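You operate a simulated robot arm through the tools that you are given. There is no shell and no other tool. Be economical: measure what you need, move in short steps, check, and stop when the job is done.

You run a simulated robot arm. Do the job below in one go: nothing can be reset, and whatever is moved stays where it is left.

Task
Write the card's lot into the black peg tray, then press READ.
Fine: set the reader dial; each button once; leave the tray on the reader's plate.

Only the result counts: the job must be done as asked and must still hold three seconds after the hand-in. Knocking over, shifting, dropping, spilling or breaking anything else fails it.

Robot
A 7-joint arm with a two-finger parallel gripper, fixed in place. Base frame: the origin is at the foot of the arm, x ahead of it, y to its left, z up. Lengths are in mm, angles in degrees, forces in N, time in s.
With the tool pointing down near the work surface it reaches from about 300 to 700 mm from the base axis. Its first joint turns from -66.0 to 66.0 degrees. Payload 1.57 kg.
The tool frame sits at the grasp point between the pads (the TCP): z along the fingers, y along the line on which they close. The tips reach 30 mm beyond it. The gripper opens to 110 mm. The fingers are 24 mm wide and 12 mm thick; the gripper's body (48 by 112 mm) begins 78 mm behind the TCP.
Orientation is that of the tool frame in the base frame, as a unit quaternion [x, y, z, w]. With the fingers straight down and closing along the base's y, the tool's x points along the base's -x, its y along +y and its z along -z.

Tools
- The arm moves only by the tool jog_arm. Its argument "series" is a list of rows, each an object (a shift or turn left out is 0, a gripper value left out holds the last) with "slide": the shift along the tool's x, y, z in mm, a list of three; "dr": the turn, a rotation vector about the tool's x, y, z in degrees, a list of three; "gripper": the gripper command, from -1 (fully open) to 1 (shut), values between in proportion. In form: [{"slide": [tx, ty, tz], "dr": [wx, wy, wz], "gripper": gripper}, ...]. A call has 1 to 20 rows; each row shifts and turns the commanded pose from where the row before left it, along the tool's axes as they then stand. Each row takes 0.2 s and may step no farther than 50 mm and 8.6 degrees from the row before; otherwise, or with a gripper value out of range, the whole call is refused. Where a pose cannot be reached the arm comes as near as it can. A force on the tool above 40 N (or 10 N above the force at the start of the call, whichever is more), or a blocked arm, ends the call early, and 0.2 s more pass. The fingers move at their own pace (about 108 mm/s each) and stop on an object; they squeeze with about 22 N. The grip force told is the motor's: it shows also when the fingers shut on nothing. Time passes only in rows, and 0.2 s behind the last, so rows that do not move let the fingers close. The reply holds the time, the measured pose of the TCP, the force on the tool along the base axes, the opening and the grip force, in the units named above and with some noise, with the torque about the TCP (base axes, N m) and any sound that the robot's microphone picked up.
- Cameras (640 x 400 px; columns grow to the right, rows downward): "scene" is fixed at [157.2, -392.7, 1394]; the picture's right is [0.82, -0.57, 0.00], its down [-0.38, -0.54, -0.75] and it looks along [0.43, 0.62, -0.66] (base axes); focal length 368 px, centre (320, 200). "wrist" rides on the gripper at [70, 16, -141] in the tool frame; the picture's right is [-0.23, 0.97, 0.00], its down [-0.86, -0.20, -0.48] and it looks along [-0.47, -0.11, 0.88] (tool axes); focal length 222 px, centre (320, 200). There is no depth. A picture from a camera that has moved, and an enlarged one, comes with that camera's place and axes in the base frame and with its lens.
- camera(camera): a new picture of that camera. The clock stands still meanwhile.
- inspect(camera, box): a new picture of the part [left, top, right, bottom] of that camera's present view, enlarged. The clock stands still meanwhile.
- finish_job(): hands the job in; it is judged then, once.

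Go step by step. Nothing tells you positions but the pictures and the camera data: compare them with the known pose of the tool, close in by small moves and look again before you grip or let go. The budget is 120 turns and 64 pictures, counting those below and the enlarged ones. Unless the task says otherwise, let go and move clear before handing in, and close with one line.

The tools are called as name(argument=value, ...) on one line, values as JSON. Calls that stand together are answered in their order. jog_arm: Moves the arm, as the interface text tells. Its arguments: {"type":"object","properties":{"series":{"type":"array","items":{"type":"object","properties":{"slide":{"type":"array","items":{"type":"number"}},"dr":{"type":"array","items":{"type":"number"}},"gripper":{"type":"number"}}}}},"required":["series"]} The other tools are called the same way: camera (camera) takes a picture; inspect (camera, box) takes an enlarged picture of a part of a camera's view; finish_job () hands the job in.

At the start:

```text
time: 0.0
position: [321.5, -83.8, 1133.8]
tcp_rot: [0.0, 1.0, -0.001, 0.0]
contact_force: [0.1, -0.1, 0.4]
ft_torque: [-0.04, 0.0, -0.01]
width: 110.2
gripper_force: 0.1
```

scene: 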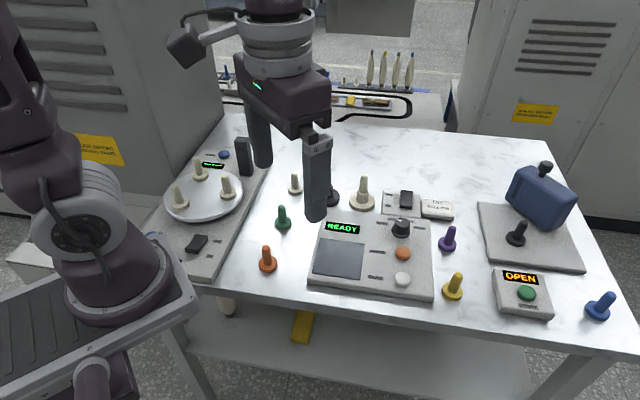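
wrist: 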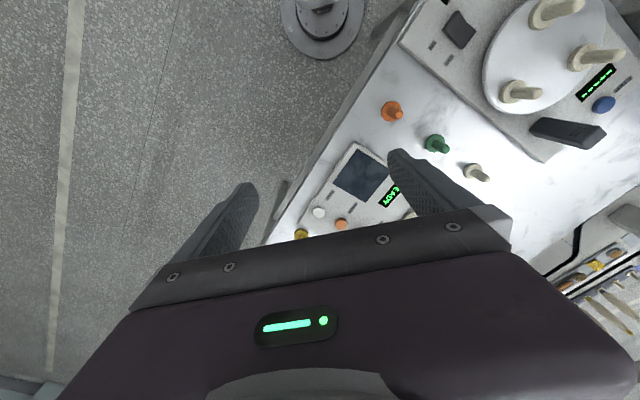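

I see a bench with a reader (READY display, dial, two buttons), pegs of many colours, a card, a blue covered thing and others. I'll enlarge the scene to read the labels.

inspect(camera="scene", box=[300, 170, 460, 300])

inspect(camera="scene", box=[460, 150, 620, 330])

inspect(camera="scene", box=[140, 130, 310, 290])

```text
3.08 times, centred on (380, 235) of scene
camera zoom: at [157.2, -392.7, 1394.0], right [0.82, -0.57, 0.0], down [-0.38, -0.54, -0.75], along [0.43, 0.62, -0.66], focal length 1133 px, centre (135, 92)
```

zoom: 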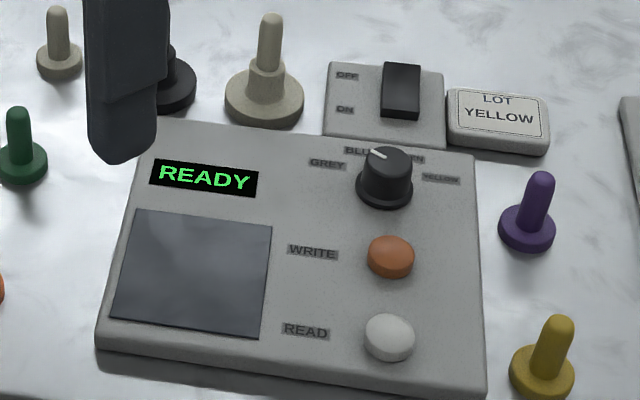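

```text
2.22 times, centred on (540, 240) of scene
camera zoom: at [157.2, -392.7, 1394.0], right [0.82, -0.57, 0.0], down [-0.38, -0.54, -0.75], along [0.43, 0.62, -0.66], focal length 818 px, centre (-169, 111)
```

zoom: 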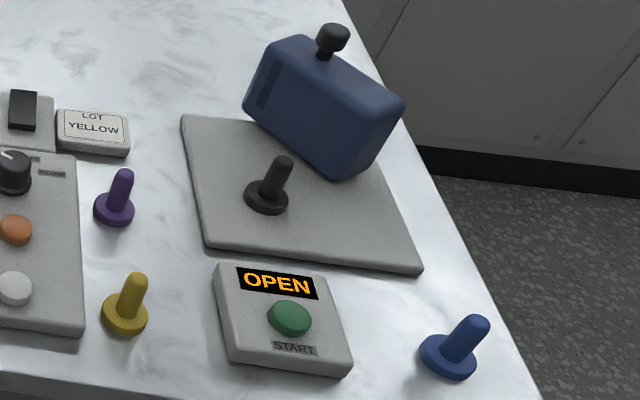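

```text
2.50 times, centred on (225, 210) of scene
camera zoom: at [157.2, -392.7, 1394.0], right [0.82, -0.57, 0.0], down [-0.38, -0.54, -0.75], along [0.43, 0.62, -0.66], focal length 920 px, centre (558, 175)
```

zoom: 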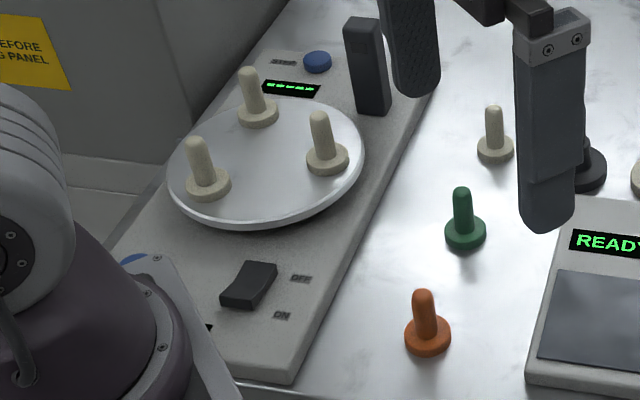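

The lot is YELLOW, and the reader's dial has GREY/BLUE/..N/YELLOW marks. A dark peg is hidden behind the finger, so I'll move the arm in for a closer wrist view and clear the scene camera.

jog_arm(series=[{"slide": [-35, -10, 20]}, {"slide": [-35, -10, 20]}, {"slide": [-35, -10, 20]}, {"slide": [-35, -10, 20]}, {"slide": [0, 0, 0]}])

camera(camera="wrist")

camera(camera="scene")

```text
time: 1.2
position: [461.6, -124.3, 1054.2]
tcp_rot: [0.0, 1.0, 0.0, 0.0]
contact_force: [-0.7, 0.4, -0.1]
ft_torque: [0.02, 0.0, -0.02]
width: 110.1
gripper_force: 0.0
```

```text
58 pictures are left
camera wrist: at [391.0, -108.7, 1195.9], right [0.23, 0.97, 0.0], down [0.86, -0.2, 0.48], along [0.47, -0.11, -0.88], focal length 222 px, centre (320, 200)
```

wrist: 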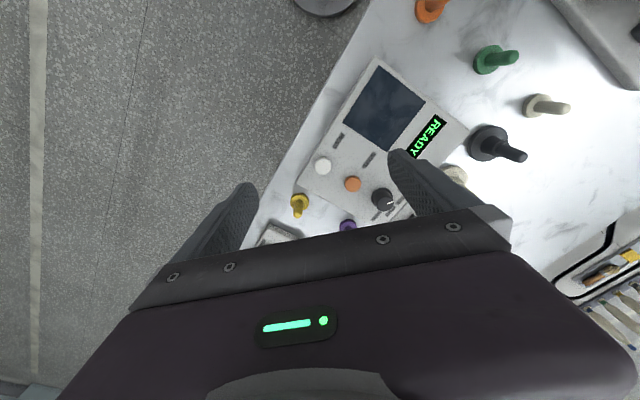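

```text
57 pictures are left
```

scene: 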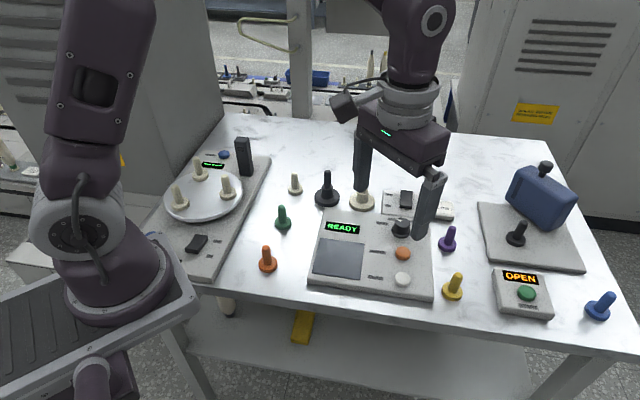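

inspect(camera="scene", box=[270, 160, 390, 235])

inspect(camera="scene", box=[470, 200, 590, 275])

inspect(camera="scene", box=[380, 180, 460, 240])

inspect(camera="wrist", box=[300, 50, 560, 210])

```text
5.33 times, centred on (330, 198) of scene
camera zoom: at [157.3, -392.7, 1394.0], right [0.82, -0.57, 0.0], down [-0.38, -0.54, -0.75], along [0.43, 0.62, -0.66], focal length 1963 px, centre (267, 213)
```

zoom: 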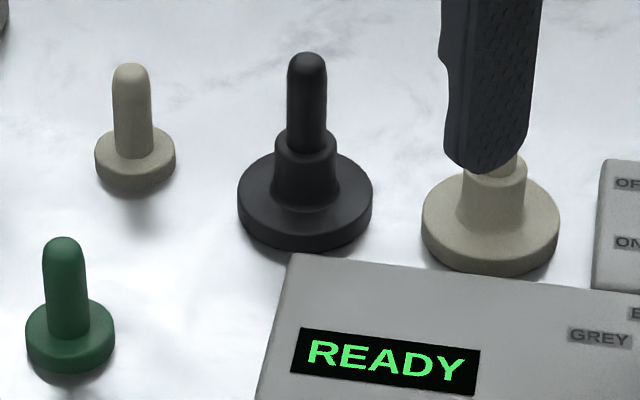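

```text
5.33 times, centred on (530, 238) of scene
camera zoom: at [157.3, -392.7, 1394.0], right [0.82, -0.57, 0.0], down [-0.38, -0.54, -0.75], along [0.43, 0.62, -0.66], focal length 1963 px, centre (-800, 0)
```

zoom: 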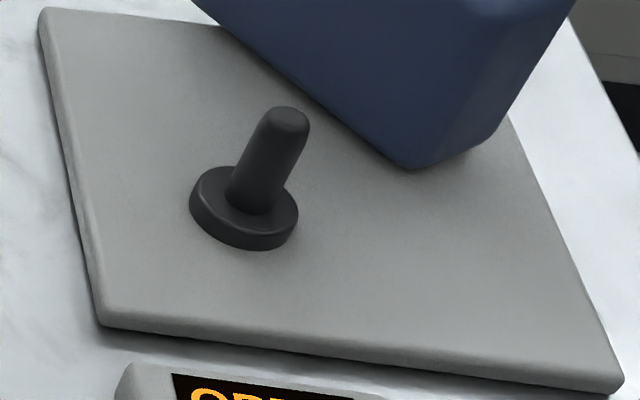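

```text
6.67 times, centred on (420, 210) of scene
camera zoom: at [157.3, -392.7, 1394.0], right [0.82, -0.57, 0.0], down [-0.38, -0.54, -0.75], along [0.43, 0.62, -0.66], focal length 2454 px, centre (-347, 133)
```

zoom: 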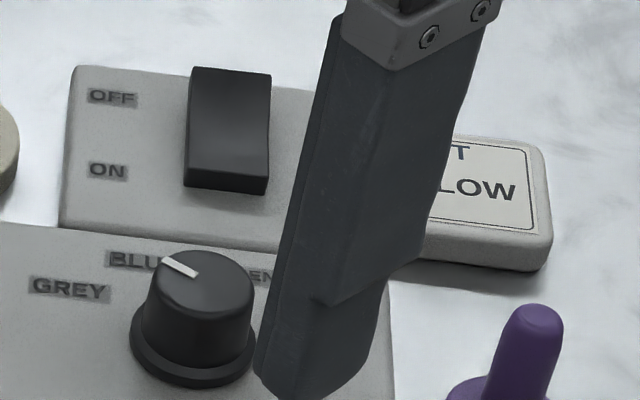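

```text
2.46 times, centred on (430, 130) of wrist
camera zoom: at [391.0, -108.7, 1195.9], right [0.23, 0.97, 0.0], down [0.86, -0.2, 0.48], along [0.47, -0.11, -0.88], focal length 547 px, centre (49, 372)
```

zoom: 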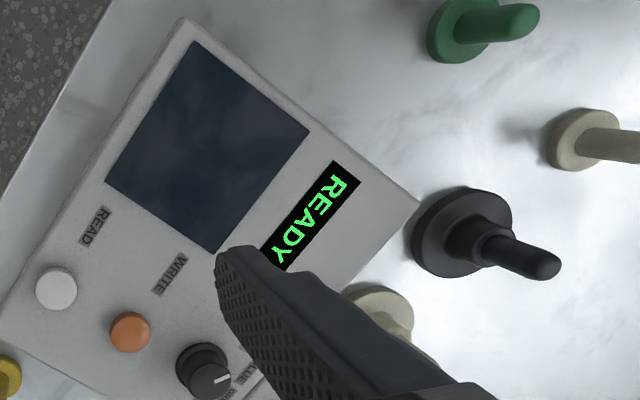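

The black tray is the two-tier black peg at about (544,136), with its disc top at z≈834 and peg top at z≈905. The dial is at about (611,-40), WRITE at (565,-89), READ at (521,-134) and the plate at (455,-24). The pointer seems to be on GREY, so I'll move above the dial, pre-turn the hand counter-clockwise and look.

jog_arm(series=[{"slide": [-37.35, 20.95, 20]}, {"slide": [-37.35, 20.95, 20]}, {"slide": [-37.35, 20.95, 20]}, {"slide": [-37.35, 20.95, 20]}, {"dr": [0, 0, -8]}, {"dr": [0, 0, -8]}, {"dr": [0, 0, -8]}, {"dr": [0, 0, -8]}, {"dr": [0, 0, -8]}, {"dr": [0, 0, -8]}, {"dr": [0, 0, -8]}, {"dr": [0, 0, -8]}, {"dr": [0, 0, 0]}])

camera(camera="wrist")

camera(camera="scene")

```text
time: 4.0
position: [611.4, -39.8, 973.0]
tcp_rot: [-0.53, 0.848, 0.0, 0.0]
contact_force: [-0.5, 0.3, -0.6]
ft_torque: [0.06, -0.03, 0.0]
width: 110.1
gripper_force: 0.1
```

```text
52 pictures are left
camera wrist: at [565.7, -95.5, 1115.1], right [-0.78, 0.63, 0.0], down [0.55, 0.68, 0.48], along [0.3, 0.37, -0.88], focal length 222 px, centre (320, 200)
```

wrist: 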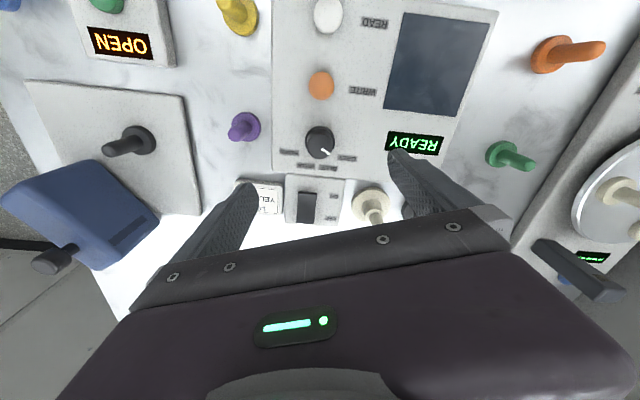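

```text
51 pictures are left
```

scene: 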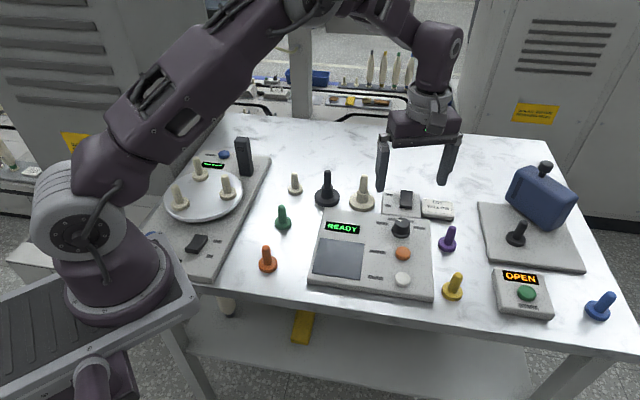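

inspect(camera="wrist", box=[270, 110, 370, 180])

```text
5.71 times, centred on (320, 145) of wrist
camera zoom: at [565.7, -95.5, 1115.1], right [-0.78, 0.63, 0.0], down [0.55, 0.68, 0.48], along [0.3, 0.37, -0.88], focal length 1269 px, centre (320, 514)
```

zoom: 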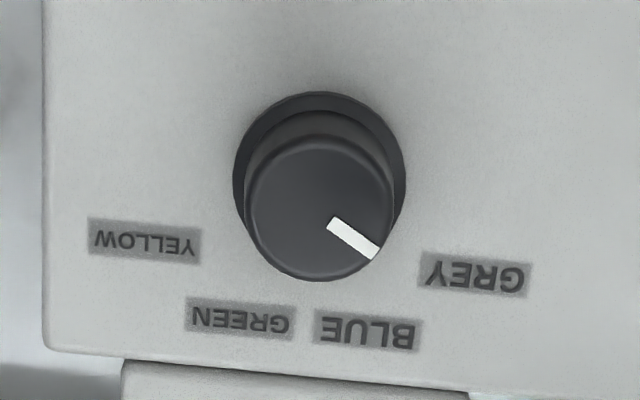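

The dial is at (610,-41) with its pointer at about 105° (GREY), and YELLOW lies about 120° clockwise. I'll half close the fingers, descend around the knob and grip.

jog_arm(series=[{"slide": [1.7, 0.7, 20], "gripper": -0.09}, {"slide": [0, 0, 25]}, {"slide": [0, 0, 25]}, {"slide": [0, 0, 20]}, {"slide": [0, 0, 10]}, {"slide": [0, 0, 8]}, {"slide": [0, 0, 0]}])

camera(camera="scene")

camera(camera="wrist")

```text
time: 5.6
position: [610.8, -41.1, 865.5]
tcp_rot: [-0.53, 0.848, -0.001, -0.001]
contact_force: [0.0, -0.5, -0.1]
ft_torque: [0.03, -0.01, 0.0]
width: 60.0
gripper_force: 0.2
```

```text
49 pictures are left
```

scene: 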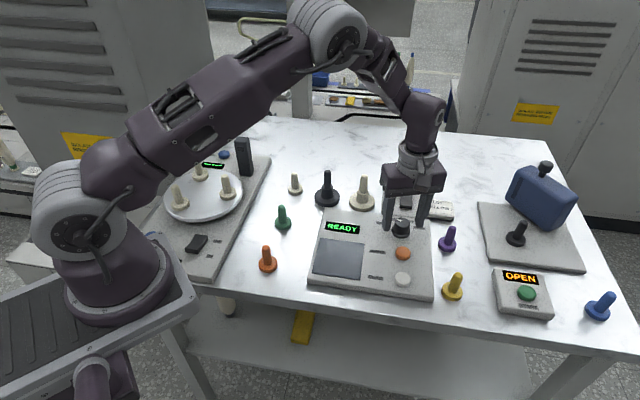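

```text
48 pictures are left
camera wrist: at [564.9, -96.6, 1007.3], right [-0.78, 0.63, 0.0], down [0.55, 0.68, 0.48], along [0.3, 0.37, -0.88], focal length 222 px, centre (320, 200)
```

wrist: 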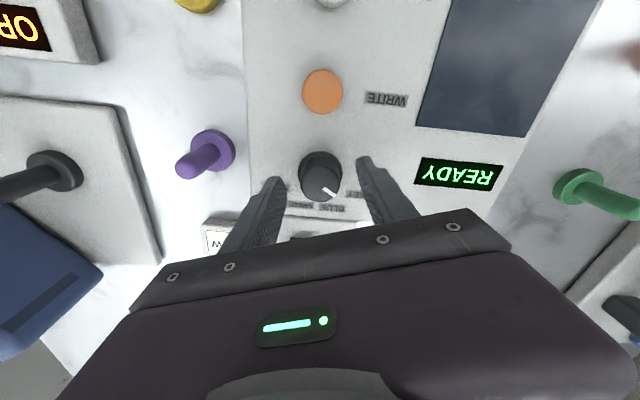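

The fingers straddle the knob. Gripping now.

jog_arm(series=[{"gripper": 0.3}, {"gripper": 0.6}, {"gripper": 0.6}])

```text
time: 6.4
position: [610.8, -40.9, 865.9]
tcp_rot: [-0.53, 0.848, 0.0, 0.0]
contact_force: [5.9, -2.2, -5.1]
ft_torque: [0.02, 0.02, -0.05]
width: 33.5
gripper_force: 41.4
```

jog_arm(series=[{"dr": [0, 0, 8]}, {"dr": [0, 0, 8]}, {"dr": [0, 0, 8]}, {"dr": [0, 0, 8]}, {"dr": [0, 0, 8]}, {"dr": [0, 0, 0]}])

camera(camera="wrist")

```text
time: 7.8
position: [609.4, -38.7, 867.0]
tcp_rot: [-0.207, 0.978, 0.001, 0.0]
contact_force: [-15.9, 12.4, 26.2]
ft_torque: [0.18, 0.56, 0.05]
width: 33.4
gripper_force: 41.5
```

```text
47 pictures are left
camera wrist: at [539.2, -53.6, 1007.4], right [-0.19, 0.98, 0.0], down [0.86, 0.16, 0.48], along [0.47, 0.09, -0.88], focal length 222 px, centre (320, 200)
```

wrist: 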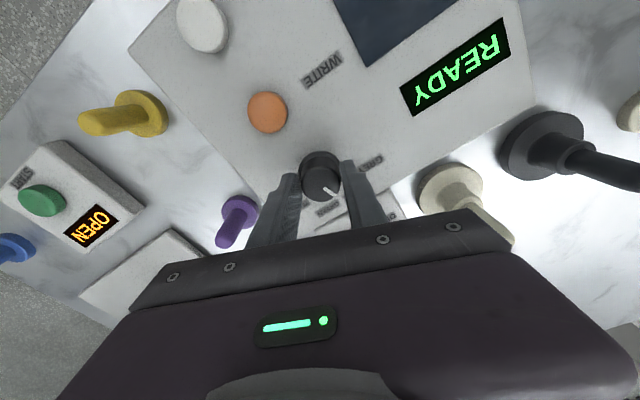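

The knob turns with the hand, but the hand sits a little off the knob's axis and the side force is building. I'll re-centre by about 3 mm along the closing axis and raise slightly.

jog_arm(series=[{"slide": [0.3, 1.5, -1]}, {"slide": [0, 1, -0.5]}, {"slide": [0, 0, 0]}])

```text
time: 8.6
position: [608.8, -38.9, 866.7]
tcp_rot: [-0.208, 0.978, -0.001, 0.0]
contact_force: [0.5, 5.3, -10.0]
ft_torque: [0.37, -0.38, 0.01]
width: 33.7
gripper_force: 41.0
```

jog_arm(series=[{"slide": [0, 0, 0.5], "dr": [0, 0, 8]}, {"dr": [0, 0, 8]}, {"dr": [0, 0, 8]}, {"dr": [0, 0, 8]}, {"dr": [0, 0, 8]}, {"dr": [0, 0, 0]}])

inspect(camera="wrist", box=[240, 120, 400, 220])

```text
time: 10.0
position: [610.0, -38.4, 865.4]
tcp_rot: [0.14, 0.99, 0.001, 0.0]
contact_force: [-3.9, 9.8, 9.8]
ft_torque: [0.04, 0.47, 0.06]
width: 33.1
gripper_force: 41.2
```

```text
4.00 times, centred on (320, 170) of wrist
camera zoom: at [546.7, -3.5, 1007.3], right [0.49, 0.87, 0.0], down [0.77, -0.43, 0.48], along [0.42, -0.23, -0.88], focal length 888 px, centre (320, 320)
```

zoom: 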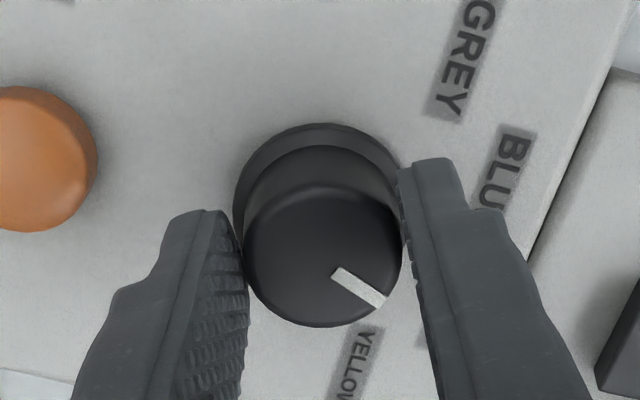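

jog_arm(series=[{"dr": [0, 0, 8]}, {"dr": [0, 0, 8]}, {"dr": [0, 0, 8]}, {"dr": [0, 0, 8]}, {"dr": [0, 0, 8]}, {"dr": [0, 0, 0]}])

inspect(camera="wrist", box=[240, 120, 400, 220])

```text
time: 11.4
position: [610.4, -37.7, 866.1]
tcp_rot: [0.47, 0.883, 0.001, 0.001]
contact_force: [18.0, 28.1, 2.7]
ft_torque: [-0.26, -0.94, 0.1]
width: 33.7
gripper_force: 41.7
```

```text
4.00 times, centred on (320, 170) of wrist
camera zoom: at [584.1, 29.4, 1007.3], right [0.93, 0.36, 0.0], down [0.31, -0.82, 0.48], along [0.17, -0.45, -0.88], focal length 888 px, centre (320, 320)
```

zoom: 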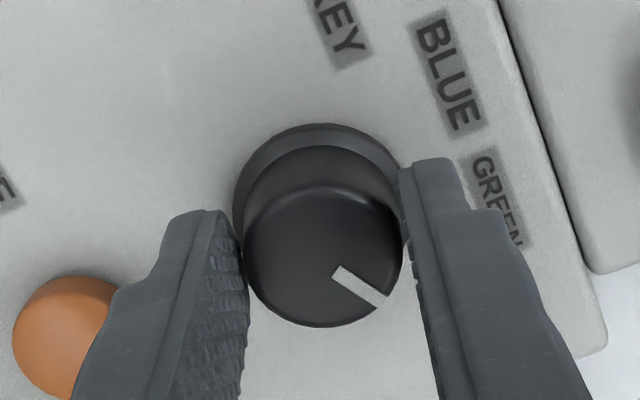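

The knob has turned 120° and points toward YELLOW. I'll relax the side force, open slightly and rise.

jog_arm(series=[{"slide": [0, 1.5, 0]}, {"slide": [0, 0, 0]}, {"slide": [0, 0, 0], "gripper": 0.22}, {"slide": [0, 0, 0]}, {"slide": [0, 0, -15]}, {"slide": [0, 0, -30]}, {"slide": [0, 0, -40]}, {"slide": [0, 0, -20]}, {"slide": [0, 0, 0]}])

inspect(camera="wrist", box=[240, 90, 400, 190])

camera(camera="scene")

```text
time: 13.4
position: [611.4, -37.1, 971.6]
tcp_rot: [0.469, 0.883, 0.0, 0.0]
contact_force: [-0.4, 0.2, -0.2]
ft_torque: [-0.02, -0.03, -0.03]
width: 43.0
gripper_force: 0.0
```

```text
4.00 times, centred on (320, 140) of wrist
camera zoom: at [585.4, 29.9, 1113.8], right [0.93, 0.36, 0.0], down [0.31, -0.82, 0.48], along [0.17, -0.45, -0.88], focal length 888 px, centre (320, 440)
```

zoom: 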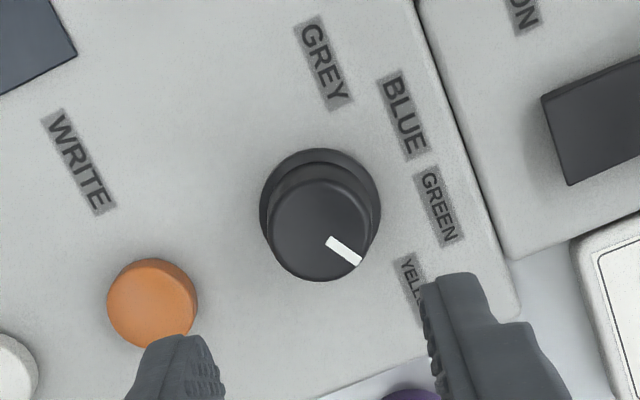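

```text
43 pictures are left
```

scene: 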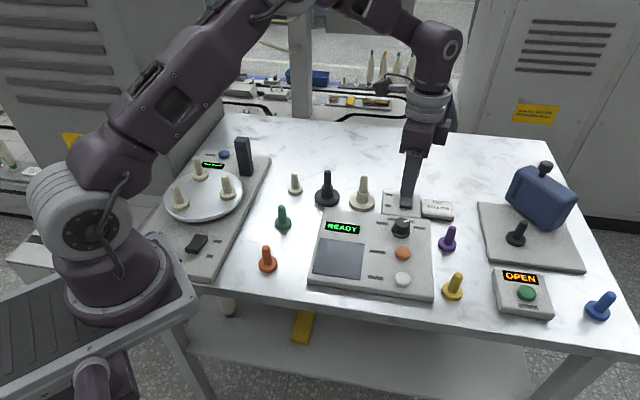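

The dial now points to YELLOW at about -15°, as planned, and nothing else moved. Next I'll go above the black tray.

jog_arm(series=[{"slide": [36.2, 8.2, -3], "gripper": 0.0}, {"slide": [36.2, 8.2, -3]}, {"slide": [36.2, 8.2, -3]}, {"slide": [36.2, 8.2, -3]}, {"slide": [36.2, 8.2, -3]}, {"slide": [0, 0, 0]}])

camera(camera="wrist")

```text
time: 14.8
position: [541.9, 133.3, 983.0]
tcp_rot: [0.469, 0.883, 0.0, 0.001]
contact_force: [0.2, -0.4, 0.6]
ft_torque: [0.01, 0.01, 0.01]
width: 54.8
gripper_force: 0.0
```

```text
42 pictures are left
camera wrist: at [517.3, 200.9, 1124.7], right [0.93, 0.36, 0.0], down [0.31, -0.82, 0.48], along [0.17, -0.45, -0.88], focal length 222 px, centre (320, 200)
```

wrist: 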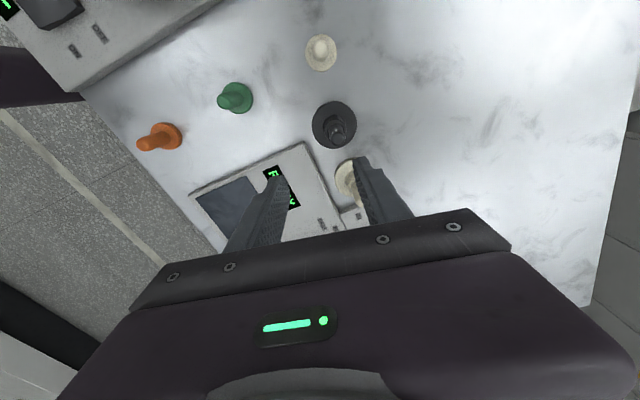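

inspect(camera="wrist", box=[280, 80, 400, 155])

inspect(camera="wrist", box=[170, 130, 330, 230])

```text
5.33 times, centred on (340, 118) of wrist
camera zoom: at [517.3, 200.9, 1124.7], right [0.93, 0.36, 0.0], down [0.31, -0.82, 0.48], along [0.17, -0.45, -0.88], focal length 1185 px, centre (213, 640)
```

zoom: 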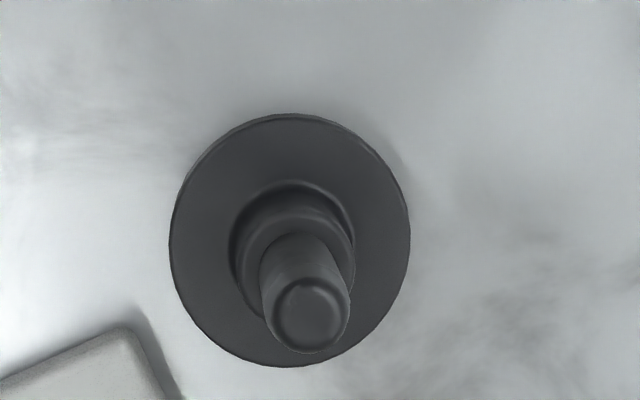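

```text
4.00 times, centred on (250, 180) of wrist
camera zoom: at [517.3, 200.9, 1124.7], right [0.93, 0.36, 0.0], down [0.31, -0.82, 0.48], along [0.17, -0.45, -0.88], focal length 888 px, centre (600, 280)
```

zoom: 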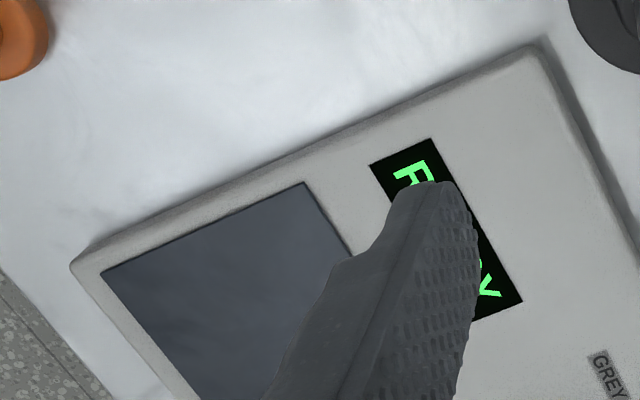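

Cross-checking three views, the tray is at about (555,156) with disc top at z≈812 and peg top at z≈888. The reader's plate top is at z≈821, centred near (459,-21). I'll move over the peg and descend part way.

jog_arm(series=[{"slide": [11.5, 23.5, 0]}, {"slide": [0, 0, 30]}, {"slide": [0, 0, 25]}, {"slide": [0, 0, 0]}])

camera(camera="wrist")

inspect(camera="scene", box=[270, 130, 430, 230])

```text
time: 15.8
position: [556.4, 157.7, 928.7]
tcp_rot: [0.469, 0.883, -0.001, 0.0]
contact_force: [-0.6, 0.6, -0.8]
ft_torque: [0.04, -0.01, 0.02]
width: 55.0
gripper_force: 0.1
```

```text
39 pictures are left
camera wrist: at [530.7, 224.2, 1070.3], right [0.93, 0.36, 0.0], down [0.31, -0.82, 0.48], along [0.17, -0.45, -0.88], focal length 222 px, centre (320, 200)
```

wrist: 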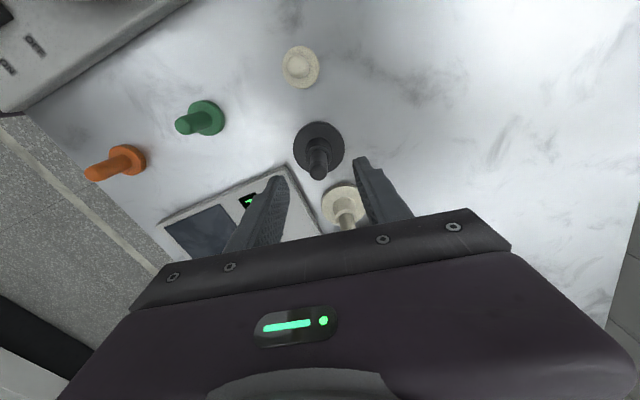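

```text
4.00 times, centred on (350, 180) of scene
camera zoom: at [157.2, -392.7, 1394.0], right [0.82, -0.57, 0.0], down [-0.38, -0.54, -0.75], along [0.43, 0.62, -0.66], focal length 1472 px, centre (200, 280)
```

zoom: 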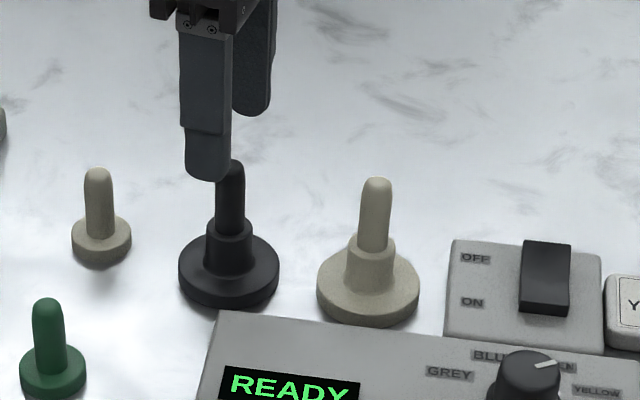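

The peg is within 2 mm of the finger centre, so I'll descend and grip.

jog_arm(series=[{"slide": [-0.9, -1.3, 20]}, {"slide": [0, 0, 20]}, {"slide": [0, 0, 13]}, {"slide": [0, 0, 0]}, {"gripper": 0.6}, {"gripper": 0.9}, {"gripper": 0.9}])

inspect(camera="scene", box=[270, 130, 430, 230])

```text
time: 17.4
position: [555.9, 155.8, 878.2]
tcp_rot: [0.469, 0.883, 0.0, 0.001]
contact_force: [0.0, 0.3, -0.6]
ft_torque: [0.0, 0.05, 0.02]
width: 16.6
gripper_force: 22.4
```

```text
4.00 times, centred on (350, 180) of scene
camera zoom: at [157.2, -392.7, 1394.0], right [0.82, -0.57, 0.0], down [-0.38, -0.54, -0.75], along [0.43, 0.62, -0.66], focal length 1472 px, centre (200, 280)
```

zoom: 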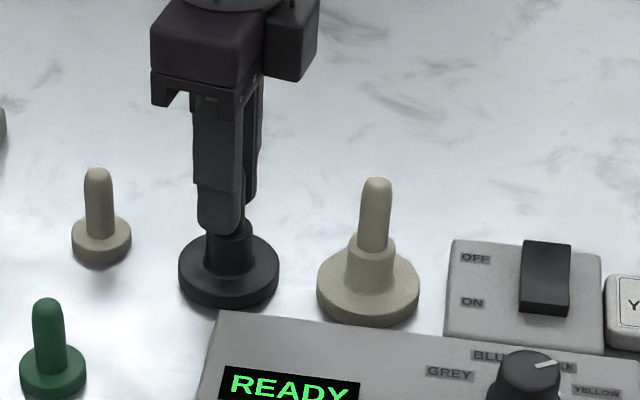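

jog_arm(series=[{"slide": [0, 0, -15]}, {"slide": [0, 0, -30]}, {"slide": [0, 0, -30]}, {"slide": [0, 0, -25]}, {"slide": [0, 0, 0]}])

jog_arm(series=[{"slide": [-15.4, -29.9, 0]}, {"slide": [-15.4, -29.9, 0]}, {"slide": [-15.4, -29.9, 0]}, {"slide": [-15.4, -29.9, 0]}, {"slide": [-15.4, -29.9, 0]}, {"slide": [-15.4, -29.9, 0]}, {"slide": [0, 0, 0]}])

camera(camera="scene")

camera(camera="wrist")

```text
time: 18.6
position: [557.3, 156.2, 979.7]
tcp_rot: [0.47, 0.883, 0.0, 0.0]
contact_force: [0.0, -0.7, 0.2]
ft_torque: [0.0, 0.01, 0.02]
width: 16.6
gripper_force: 21.8
```

```text
time: 20.2
position: [460.0, -21.0, 976.4]
tcp_rot: [0.469, 0.883, -0.001, 0.0]
contact_force: [0.1, 0.1, -0.3]
ft_torque: [0.0, 0.02, -0.01]
width: 16.6
gripper_force: 21.9
```

```text
36 pictures are left
```

scene: 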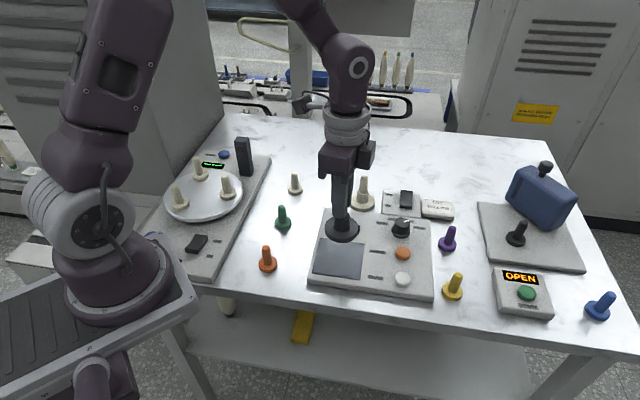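

```text
35 pictures are left
camera wrist: at [434.2, 46.0, 1117.7], right [0.93, 0.36, 0.0], down [0.31, -0.82, 0.48], along [0.17, -0.45, -0.88], focal length 222 px, centre (320, 200)
```

wrist: 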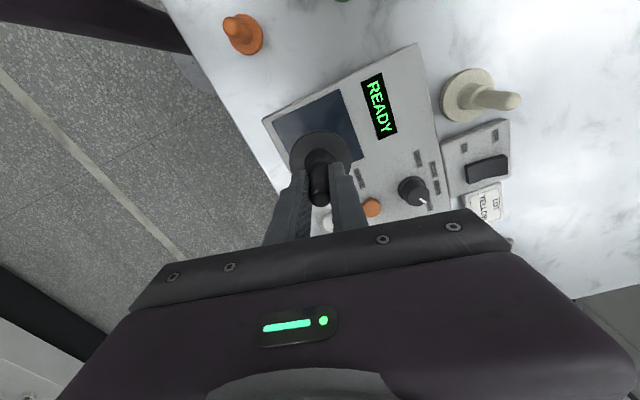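

The tray hangs above the plate. I'll shift it 3 mm to the plate centre (457,-21) and lower it to just above.

jog_arm(series=[{"slide": [1.7, -2.5, 15]}, {"slide": [0, 0, 25]}, {"slide": [0, 0, 20]}, {"slide": [0, 0, 8]}, {"slide": [0, 0, 0]}])

inspect(camera="scene", box=[290, 200, 450, 300])

```text
time: 21.4
position: [456.4, -19.9, 908.7]
tcp_rot: [0.47, 0.883, -0.001, 0.0]
contact_force: [0.2, -0.9, -0.9]
ft_torque: [0.03, 0.0, 0.01]
width: 16.8
gripper_force: 22.1
```

```text
4.00 times, centred on (370, 250) of scene
camera zoom: at [157.2, -392.7, 1394.0], right [0.82, -0.57, 0.0], down [-0.38, -0.54, -0.75], along [0.43, 0.62, -0.66], focal length 1472 px, centre (120, 0)
```

zoom: 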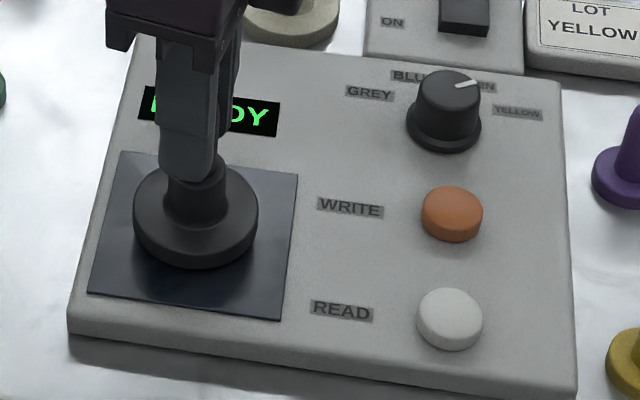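

jog_arm(series=[{"slide": [0, 0, 2]}, {"slide": [0, 0, 2]}, {"slide": [0, 0, 1.5]}, {"slide": [0, 0, 1.5]}, {"slide": [0, 0, 1]}, {"slide": [0, 0, 0]}])

```text
time: 22.8
position: [455.2, -21.0, 901.2]
tcp_rot: [0.47, 0.883, -0.001, 0.0]
contact_force: [-0.7, -0.1, -1.5]
ft_torque: [-0.01, -0.02, -0.01]
width: 16.4
gripper_force: 22.1
```

jog_arm(series=[{"slide": [-0.8, 1, 1]}, {"slide": [0, 0, 1]}, {"slide": [0, 0, 0]}])

inspect(camera="scene", box=[290, 200, 450, 300])

```text
time: 23.6
position: [457.6, -21.1, 898.4]
tcp_rot: [0.47, 0.883, 0.0, 0.0]
contact_force: [-1.2, 2.3, 5.8]
ft_torque: [0.09, 0.06, 0.0]
width: 16.6
gripper_force: 21.9
```

```text
4.00 times, centred on (370, 250) of scene
camera zoom: at [157.1, -392.7, 1394.1], right [0.82, -0.57, 0.0], down [-0.38, -0.54, -0.75], along [0.43, 0.62, -0.66], focal length 1472 px, centre (120, 0)
```

zoom: 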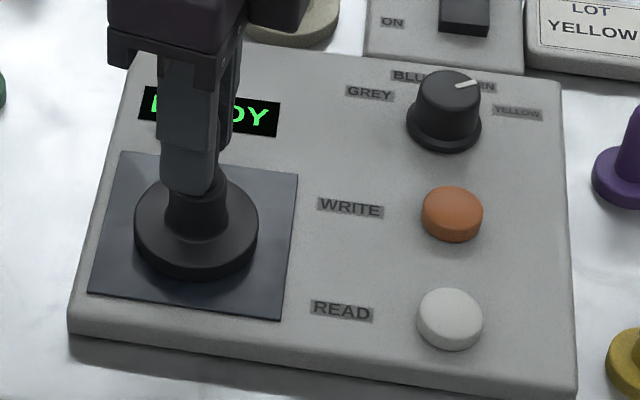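

The tray is in contact and centred on the plate. I'll release and rise.

jog_arm(series=[{"gripper": 0.5}, {"gripper": 0.2}, {"gripper": 0.2}, {"slide": [0, 0, -20]}, {"slide": [0, 0, -40]}, {"slide": [0, 0, -40]}, {"slide": [0, 0, 0]}])

camera(camera="scene")

inspect(camera="wrist", box=[240, 60, 480, 210])

```text
time: 25.2
position: [454.7, -20.7, 1002.6]
tcp_rot: [0.469, 0.883, 0.0, 0.001]
contact_force: [0.4, 0.2, -0.4]
ft_torque: [0.02, 0.02, -0.01]
width: 43.8
gripper_force: 0.0
```

```text
32 pictures are left
```

scene: 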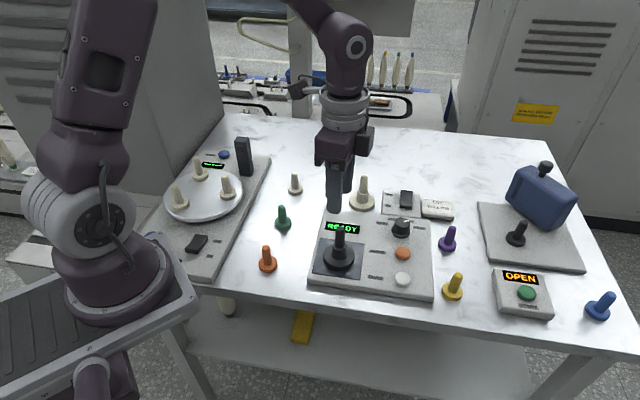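

```text
2.67 times, centred on (360, 135) of wrist
camera zoom: at [428.9, 46.6, 1143.2], right [0.93, 0.36, 0.0], down [0.31, -0.82, 0.48], along [0.17, -0.45, -0.88], focal length 592 px, centre (213, 373)
```

zoom: 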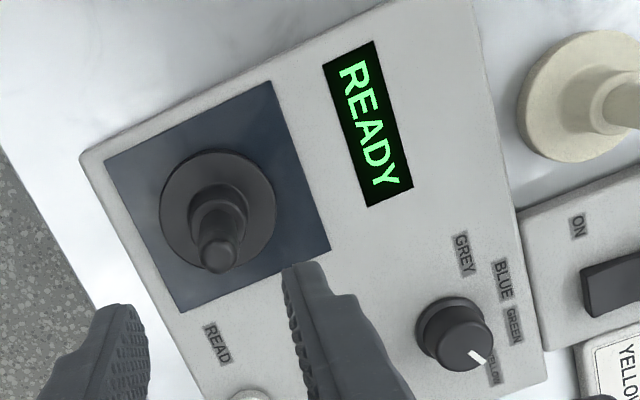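

The tray stands centred on the plate and the dial points to YELLOW. I'll close the fingers and go above WRITE at about (568,-88).

jog_arm(series=[{"slide": [-39.7, 18.8, 0], "gripper": 1}, {"slide": [-39.7, 18.8, 0]}, {"slide": [-39.7, 18.8, 0]}, {"slide": [0, 0, 40]}, {"slide": [0, 0, 40]}, {"slide": [0, 0, 25]}, {"slide": [0, 0, 0]}])

inspect(camera="scene", box=[330, 180, 490, 300])

inspect(camera="wrist", box=[240, 80, 400, 210])

```text
time: 26.8
position: [570.1, -88.4, 895.4]
tcp_rot: [0.469, 0.883, 0.0, 0.001]
contact_force: [0.0, -0.3, 0.0]
ft_torque: [0.0, 0.02, 0.0]
width: 0.0
gripper_force: 21.5
```

```text
3.33 times, centred on (410, 240) of scene
camera zoom: at [157.2, -392.7, 1394.0], right [0.82, -0.57, 0.0], down [-0.38, -0.54, -0.75], along [0.43, 0.62, -0.66], focal length 1227 px, centre (20, 67)
```

zoom: 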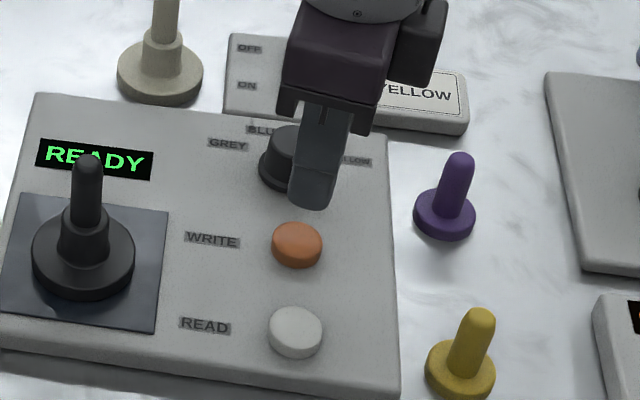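

```text
3.08 times, centred on (320, 145) of wrist
camera zoom: at [544.8, -22.0, 1037.1], right [0.93, 0.36, 0.0], down [0.31, -0.82, 0.48], along [0.17, -0.45, -0.88], focal length 684 px, centre (320, 369)
```

zoom: 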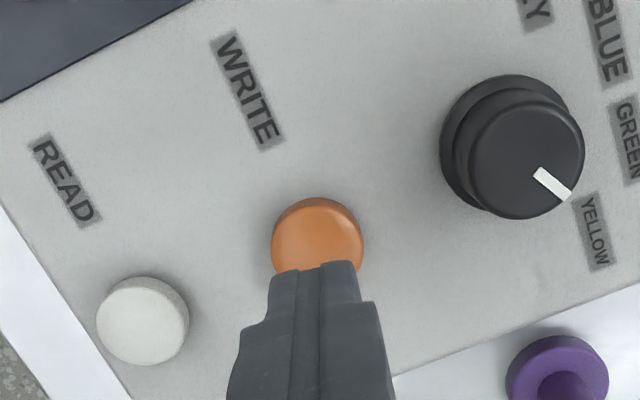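

The finger tips line up with WRITE, so I'll descend to just above it and press in small steps.

jog_arm(series=[{"slide": [1.9, -0.5, 15]}, {"slide": [0, 0, 12]}, {"slide": [0, 0, 3]}, {"slide": [0, 0, 2]}, {"slide": [0, 0, 0]}])

inspect(camera="scene", box=[330, 200, 450, 290])

```text
time: 28.0
position: [567.3, -87.1, 862.9]
tcp_rot: [0.47, 0.883, 0.0, 0.0]
contact_force: [0.3, 0.6, -0.6]
ft_torque: [0.02, 0.0, 0.02]
width: 0.1
gripper_force: 21.7
```

```text
4.44 times, centred on (390, 245) of scene
camera zoom: at [157.2, -392.7, 1394.0], right [0.82, -0.57, 0.0], down [-0.38, -0.54, -0.75], along [0.43, 0.62, -0.66], focal length 1636 px, centre (9, 0)
```

zoom: 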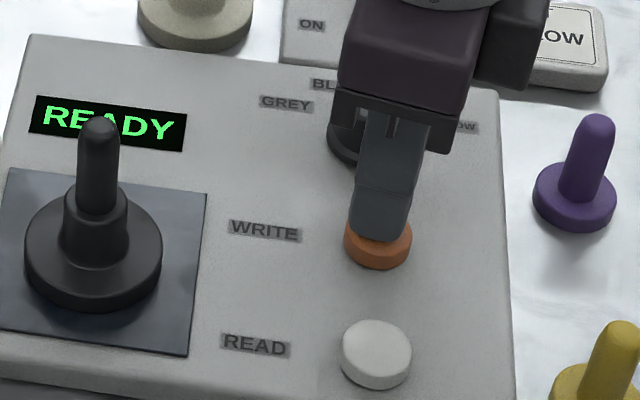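

jog_arm(series=[{"slide": [0, 0, 1]}, {"slide": [0, 0, 1]}, {"slide": [0, 0, 1]}, {"slide": [0, 0, 1]}, {"slide": [0, 0, 0]}])

```text
time: 29.2
position: [568.3, -85.3, 859.4]
tcp_rot: [0.47, 0.883, 0.001, 0.0]
contact_force: [-0.1, 1.4, 1.5]
ft_torque: [0.02, -0.03, 0.01]
width: 0.0
gripper_force: 21.2
```

jog_arm(series=[{"slide": [0, 0, 1]}, {"slide": [0, 0, 1]}, {"slide": [0, 0, 1]}, {"slide": [0, 0, 0]}])

inspect(camera="scene", box=[330, 200, 450, 290])

```text
time: 30.2
position: [569.3, -86.4, 856.3]
tcp_rot: [0.469, 0.883, 0.001, 0.0]
contact_force: [-2.3, 1.3, 5.6]
ft_torque: [0.04, 0.05, 0.01]
width: 0.0
gripper_force: 21.6
heard: click
```

```text
4.44 times, centred on (390, 245) of scene
camera zoom: at [157.1, -392.7, 1394.1], right [0.82, -0.57, 0.0], down [-0.38, -0.54, -0.75], along [0.43, 0.62, -0.66], focal length 1636 px, centre (9, 0)
```

zoom: 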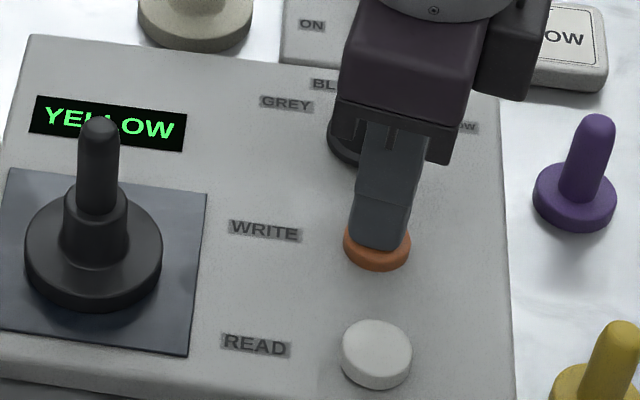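

The WRITE click was heard and the display shows YELLOW. I'll rise straight up and shift over READ.

jog_arm(series=[{"slide": [0, 0, -15]}, {"slide": [0, 0, -20]}, {"slide": [-6.5, -31.8, 0]}, {"slide": [-6.6, -31.9, 0]}, {"slide": [0, 0, 10]}, {"slide": [0, 0, 0]}])

inspect(camera="scene", box=[330, 200, 450, 290])

inspect(camera="wrist", box=[240, 80, 400, 210])

```text
time: 31.6
position: [523.8, -133.4, 881.0]
tcp_rot: [0.47, 0.883, 0.001, 0.0]
contact_force: [-1.1, 0.5, 0.7]
ft_torque: [0.0, -0.01, -0.02]
width: 0.0
gripper_force: 21.5
```

```text
4.44 times, centred on (390, 245) of scene
camera zoom: at [157.2, -392.7, 1394.0], right [0.82, -0.57, 0.0], down [-0.38, -0.54, -0.75], along [0.43, 0.62, -0.66], focal length 1636 px, centre (9, 0)
```

zoom: 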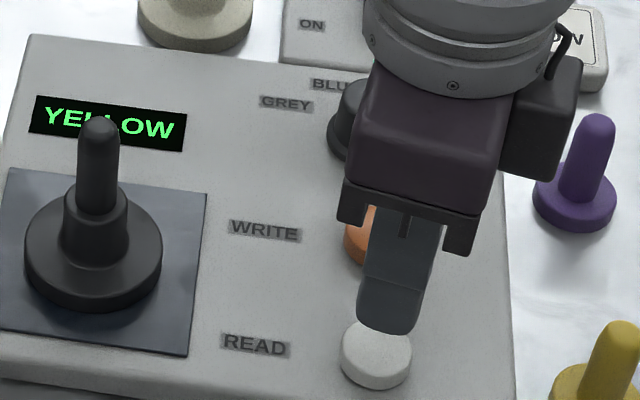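

```text
3.08 times, centred on (320, 145) of wrist
camera zoom: at [498.1, -67.6, 1022.2], right [0.93, 0.36, 0.0], down [0.31, -0.82, 0.48], along [0.17, -0.45, -0.88], focal length 684 px, centre (320, 369)
```

zoom: 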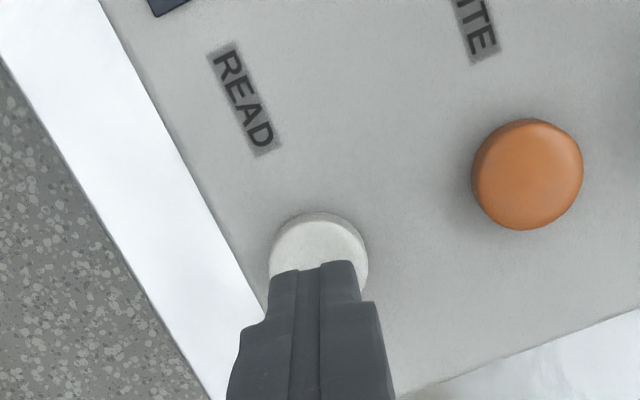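

Aligned over READ, so I'll press in small steps as before.

jog_arm(series=[{"slide": [0, 0, 12]}, {"slide": [0, 0, 7]}, {"slide": [0, 0, 1]}, {"slide": [0, 0, 1]}, {"slide": [0, 0, 1]}, {"slide": [0, 0, 0]}])

```text
time: 33.0
position: [523.0, -134.6, 858.6]
tcp_rot: [0.47, 0.883, 0.0, 0.0]
contact_force: [-0.7, 0.0, 2.3]
ft_torque: [0.0, 0.0, 0.0]
width: 0.0
gripper_force: 21.8
```

jog_arm(series=[{"slide": [0, 0, 1]}, {"slide": [0, 0, 1]}, {"slide": [0, 0, 1]}, {"slide": [0, 0, 0]}])

```text
time: 34.0
position: [523.1, -134.5, 855.8]
tcp_rot: [0.469, 0.883, 0.0, 0.0]
contact_force: [-4.7, -0.2, 9.5]
ft_torque: [0.03, 0.12, -0.01]
width: 0.0
gripper_force: 21.6
heard: click
```

The READ click was heard. I'll rise clear and check the display.

jog_arm(series=[{"slide": [0, 0, -15]}, {"slide": [0, 0, -35]}, {"slide": [0, 0, -45]}, {"slide": [0, 0, -45]}, {"slide": [0, 0, 0]}])

inspect(camera="scene", box=[290, 170, 450, 300])

camera(camera="scene")

```text
time: 35.2
position: [523.1, -134.5, 997.4]
tcp_rot: [0.469, 0.883, 0.0, 0.0]
contact_force: [-1.3, -1.2, 0.1]
ft_torque: [-0.03, -0.01, 0.02]
width: 0.2
gripper_force: 21.3
```

```text
3.08 times, centred on (370, 235) of scene
camera zoom: at [157.2, -392.7, 1394.0], right [0.82, -0.57, 0.0], down [-0.38, -0.54, -0.75], along [0.43, 0.62, -0.66], focal length 1133 px, centre (166, 92)
```

zoom: 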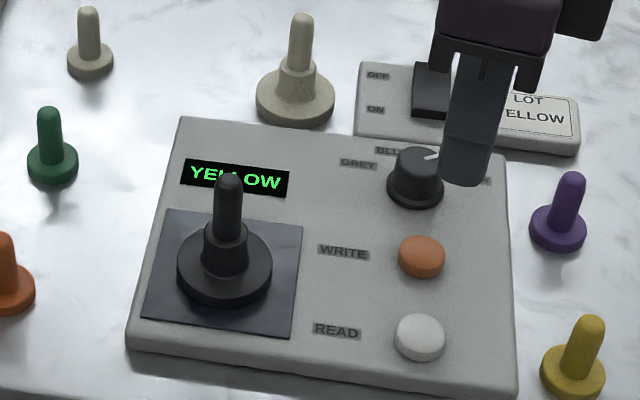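

```text
23 pictures are left
```

scene: 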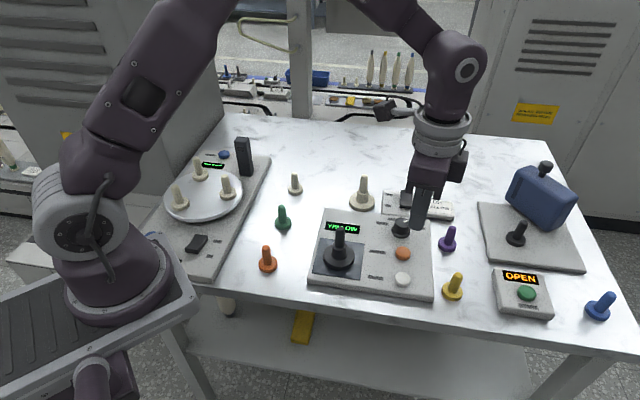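

The display shows YELLOW, the tray stands on the plate, everything else is in place and the arm is clear. Handing in.

finish_job()

```text
The job is handed in.
```

I set the dial to YELLOW and wrote the lot into the black peg tray. I then pressed READ, and the display shows YELLOW. Each button was pressed once, and the tray is still on the reader's plate.
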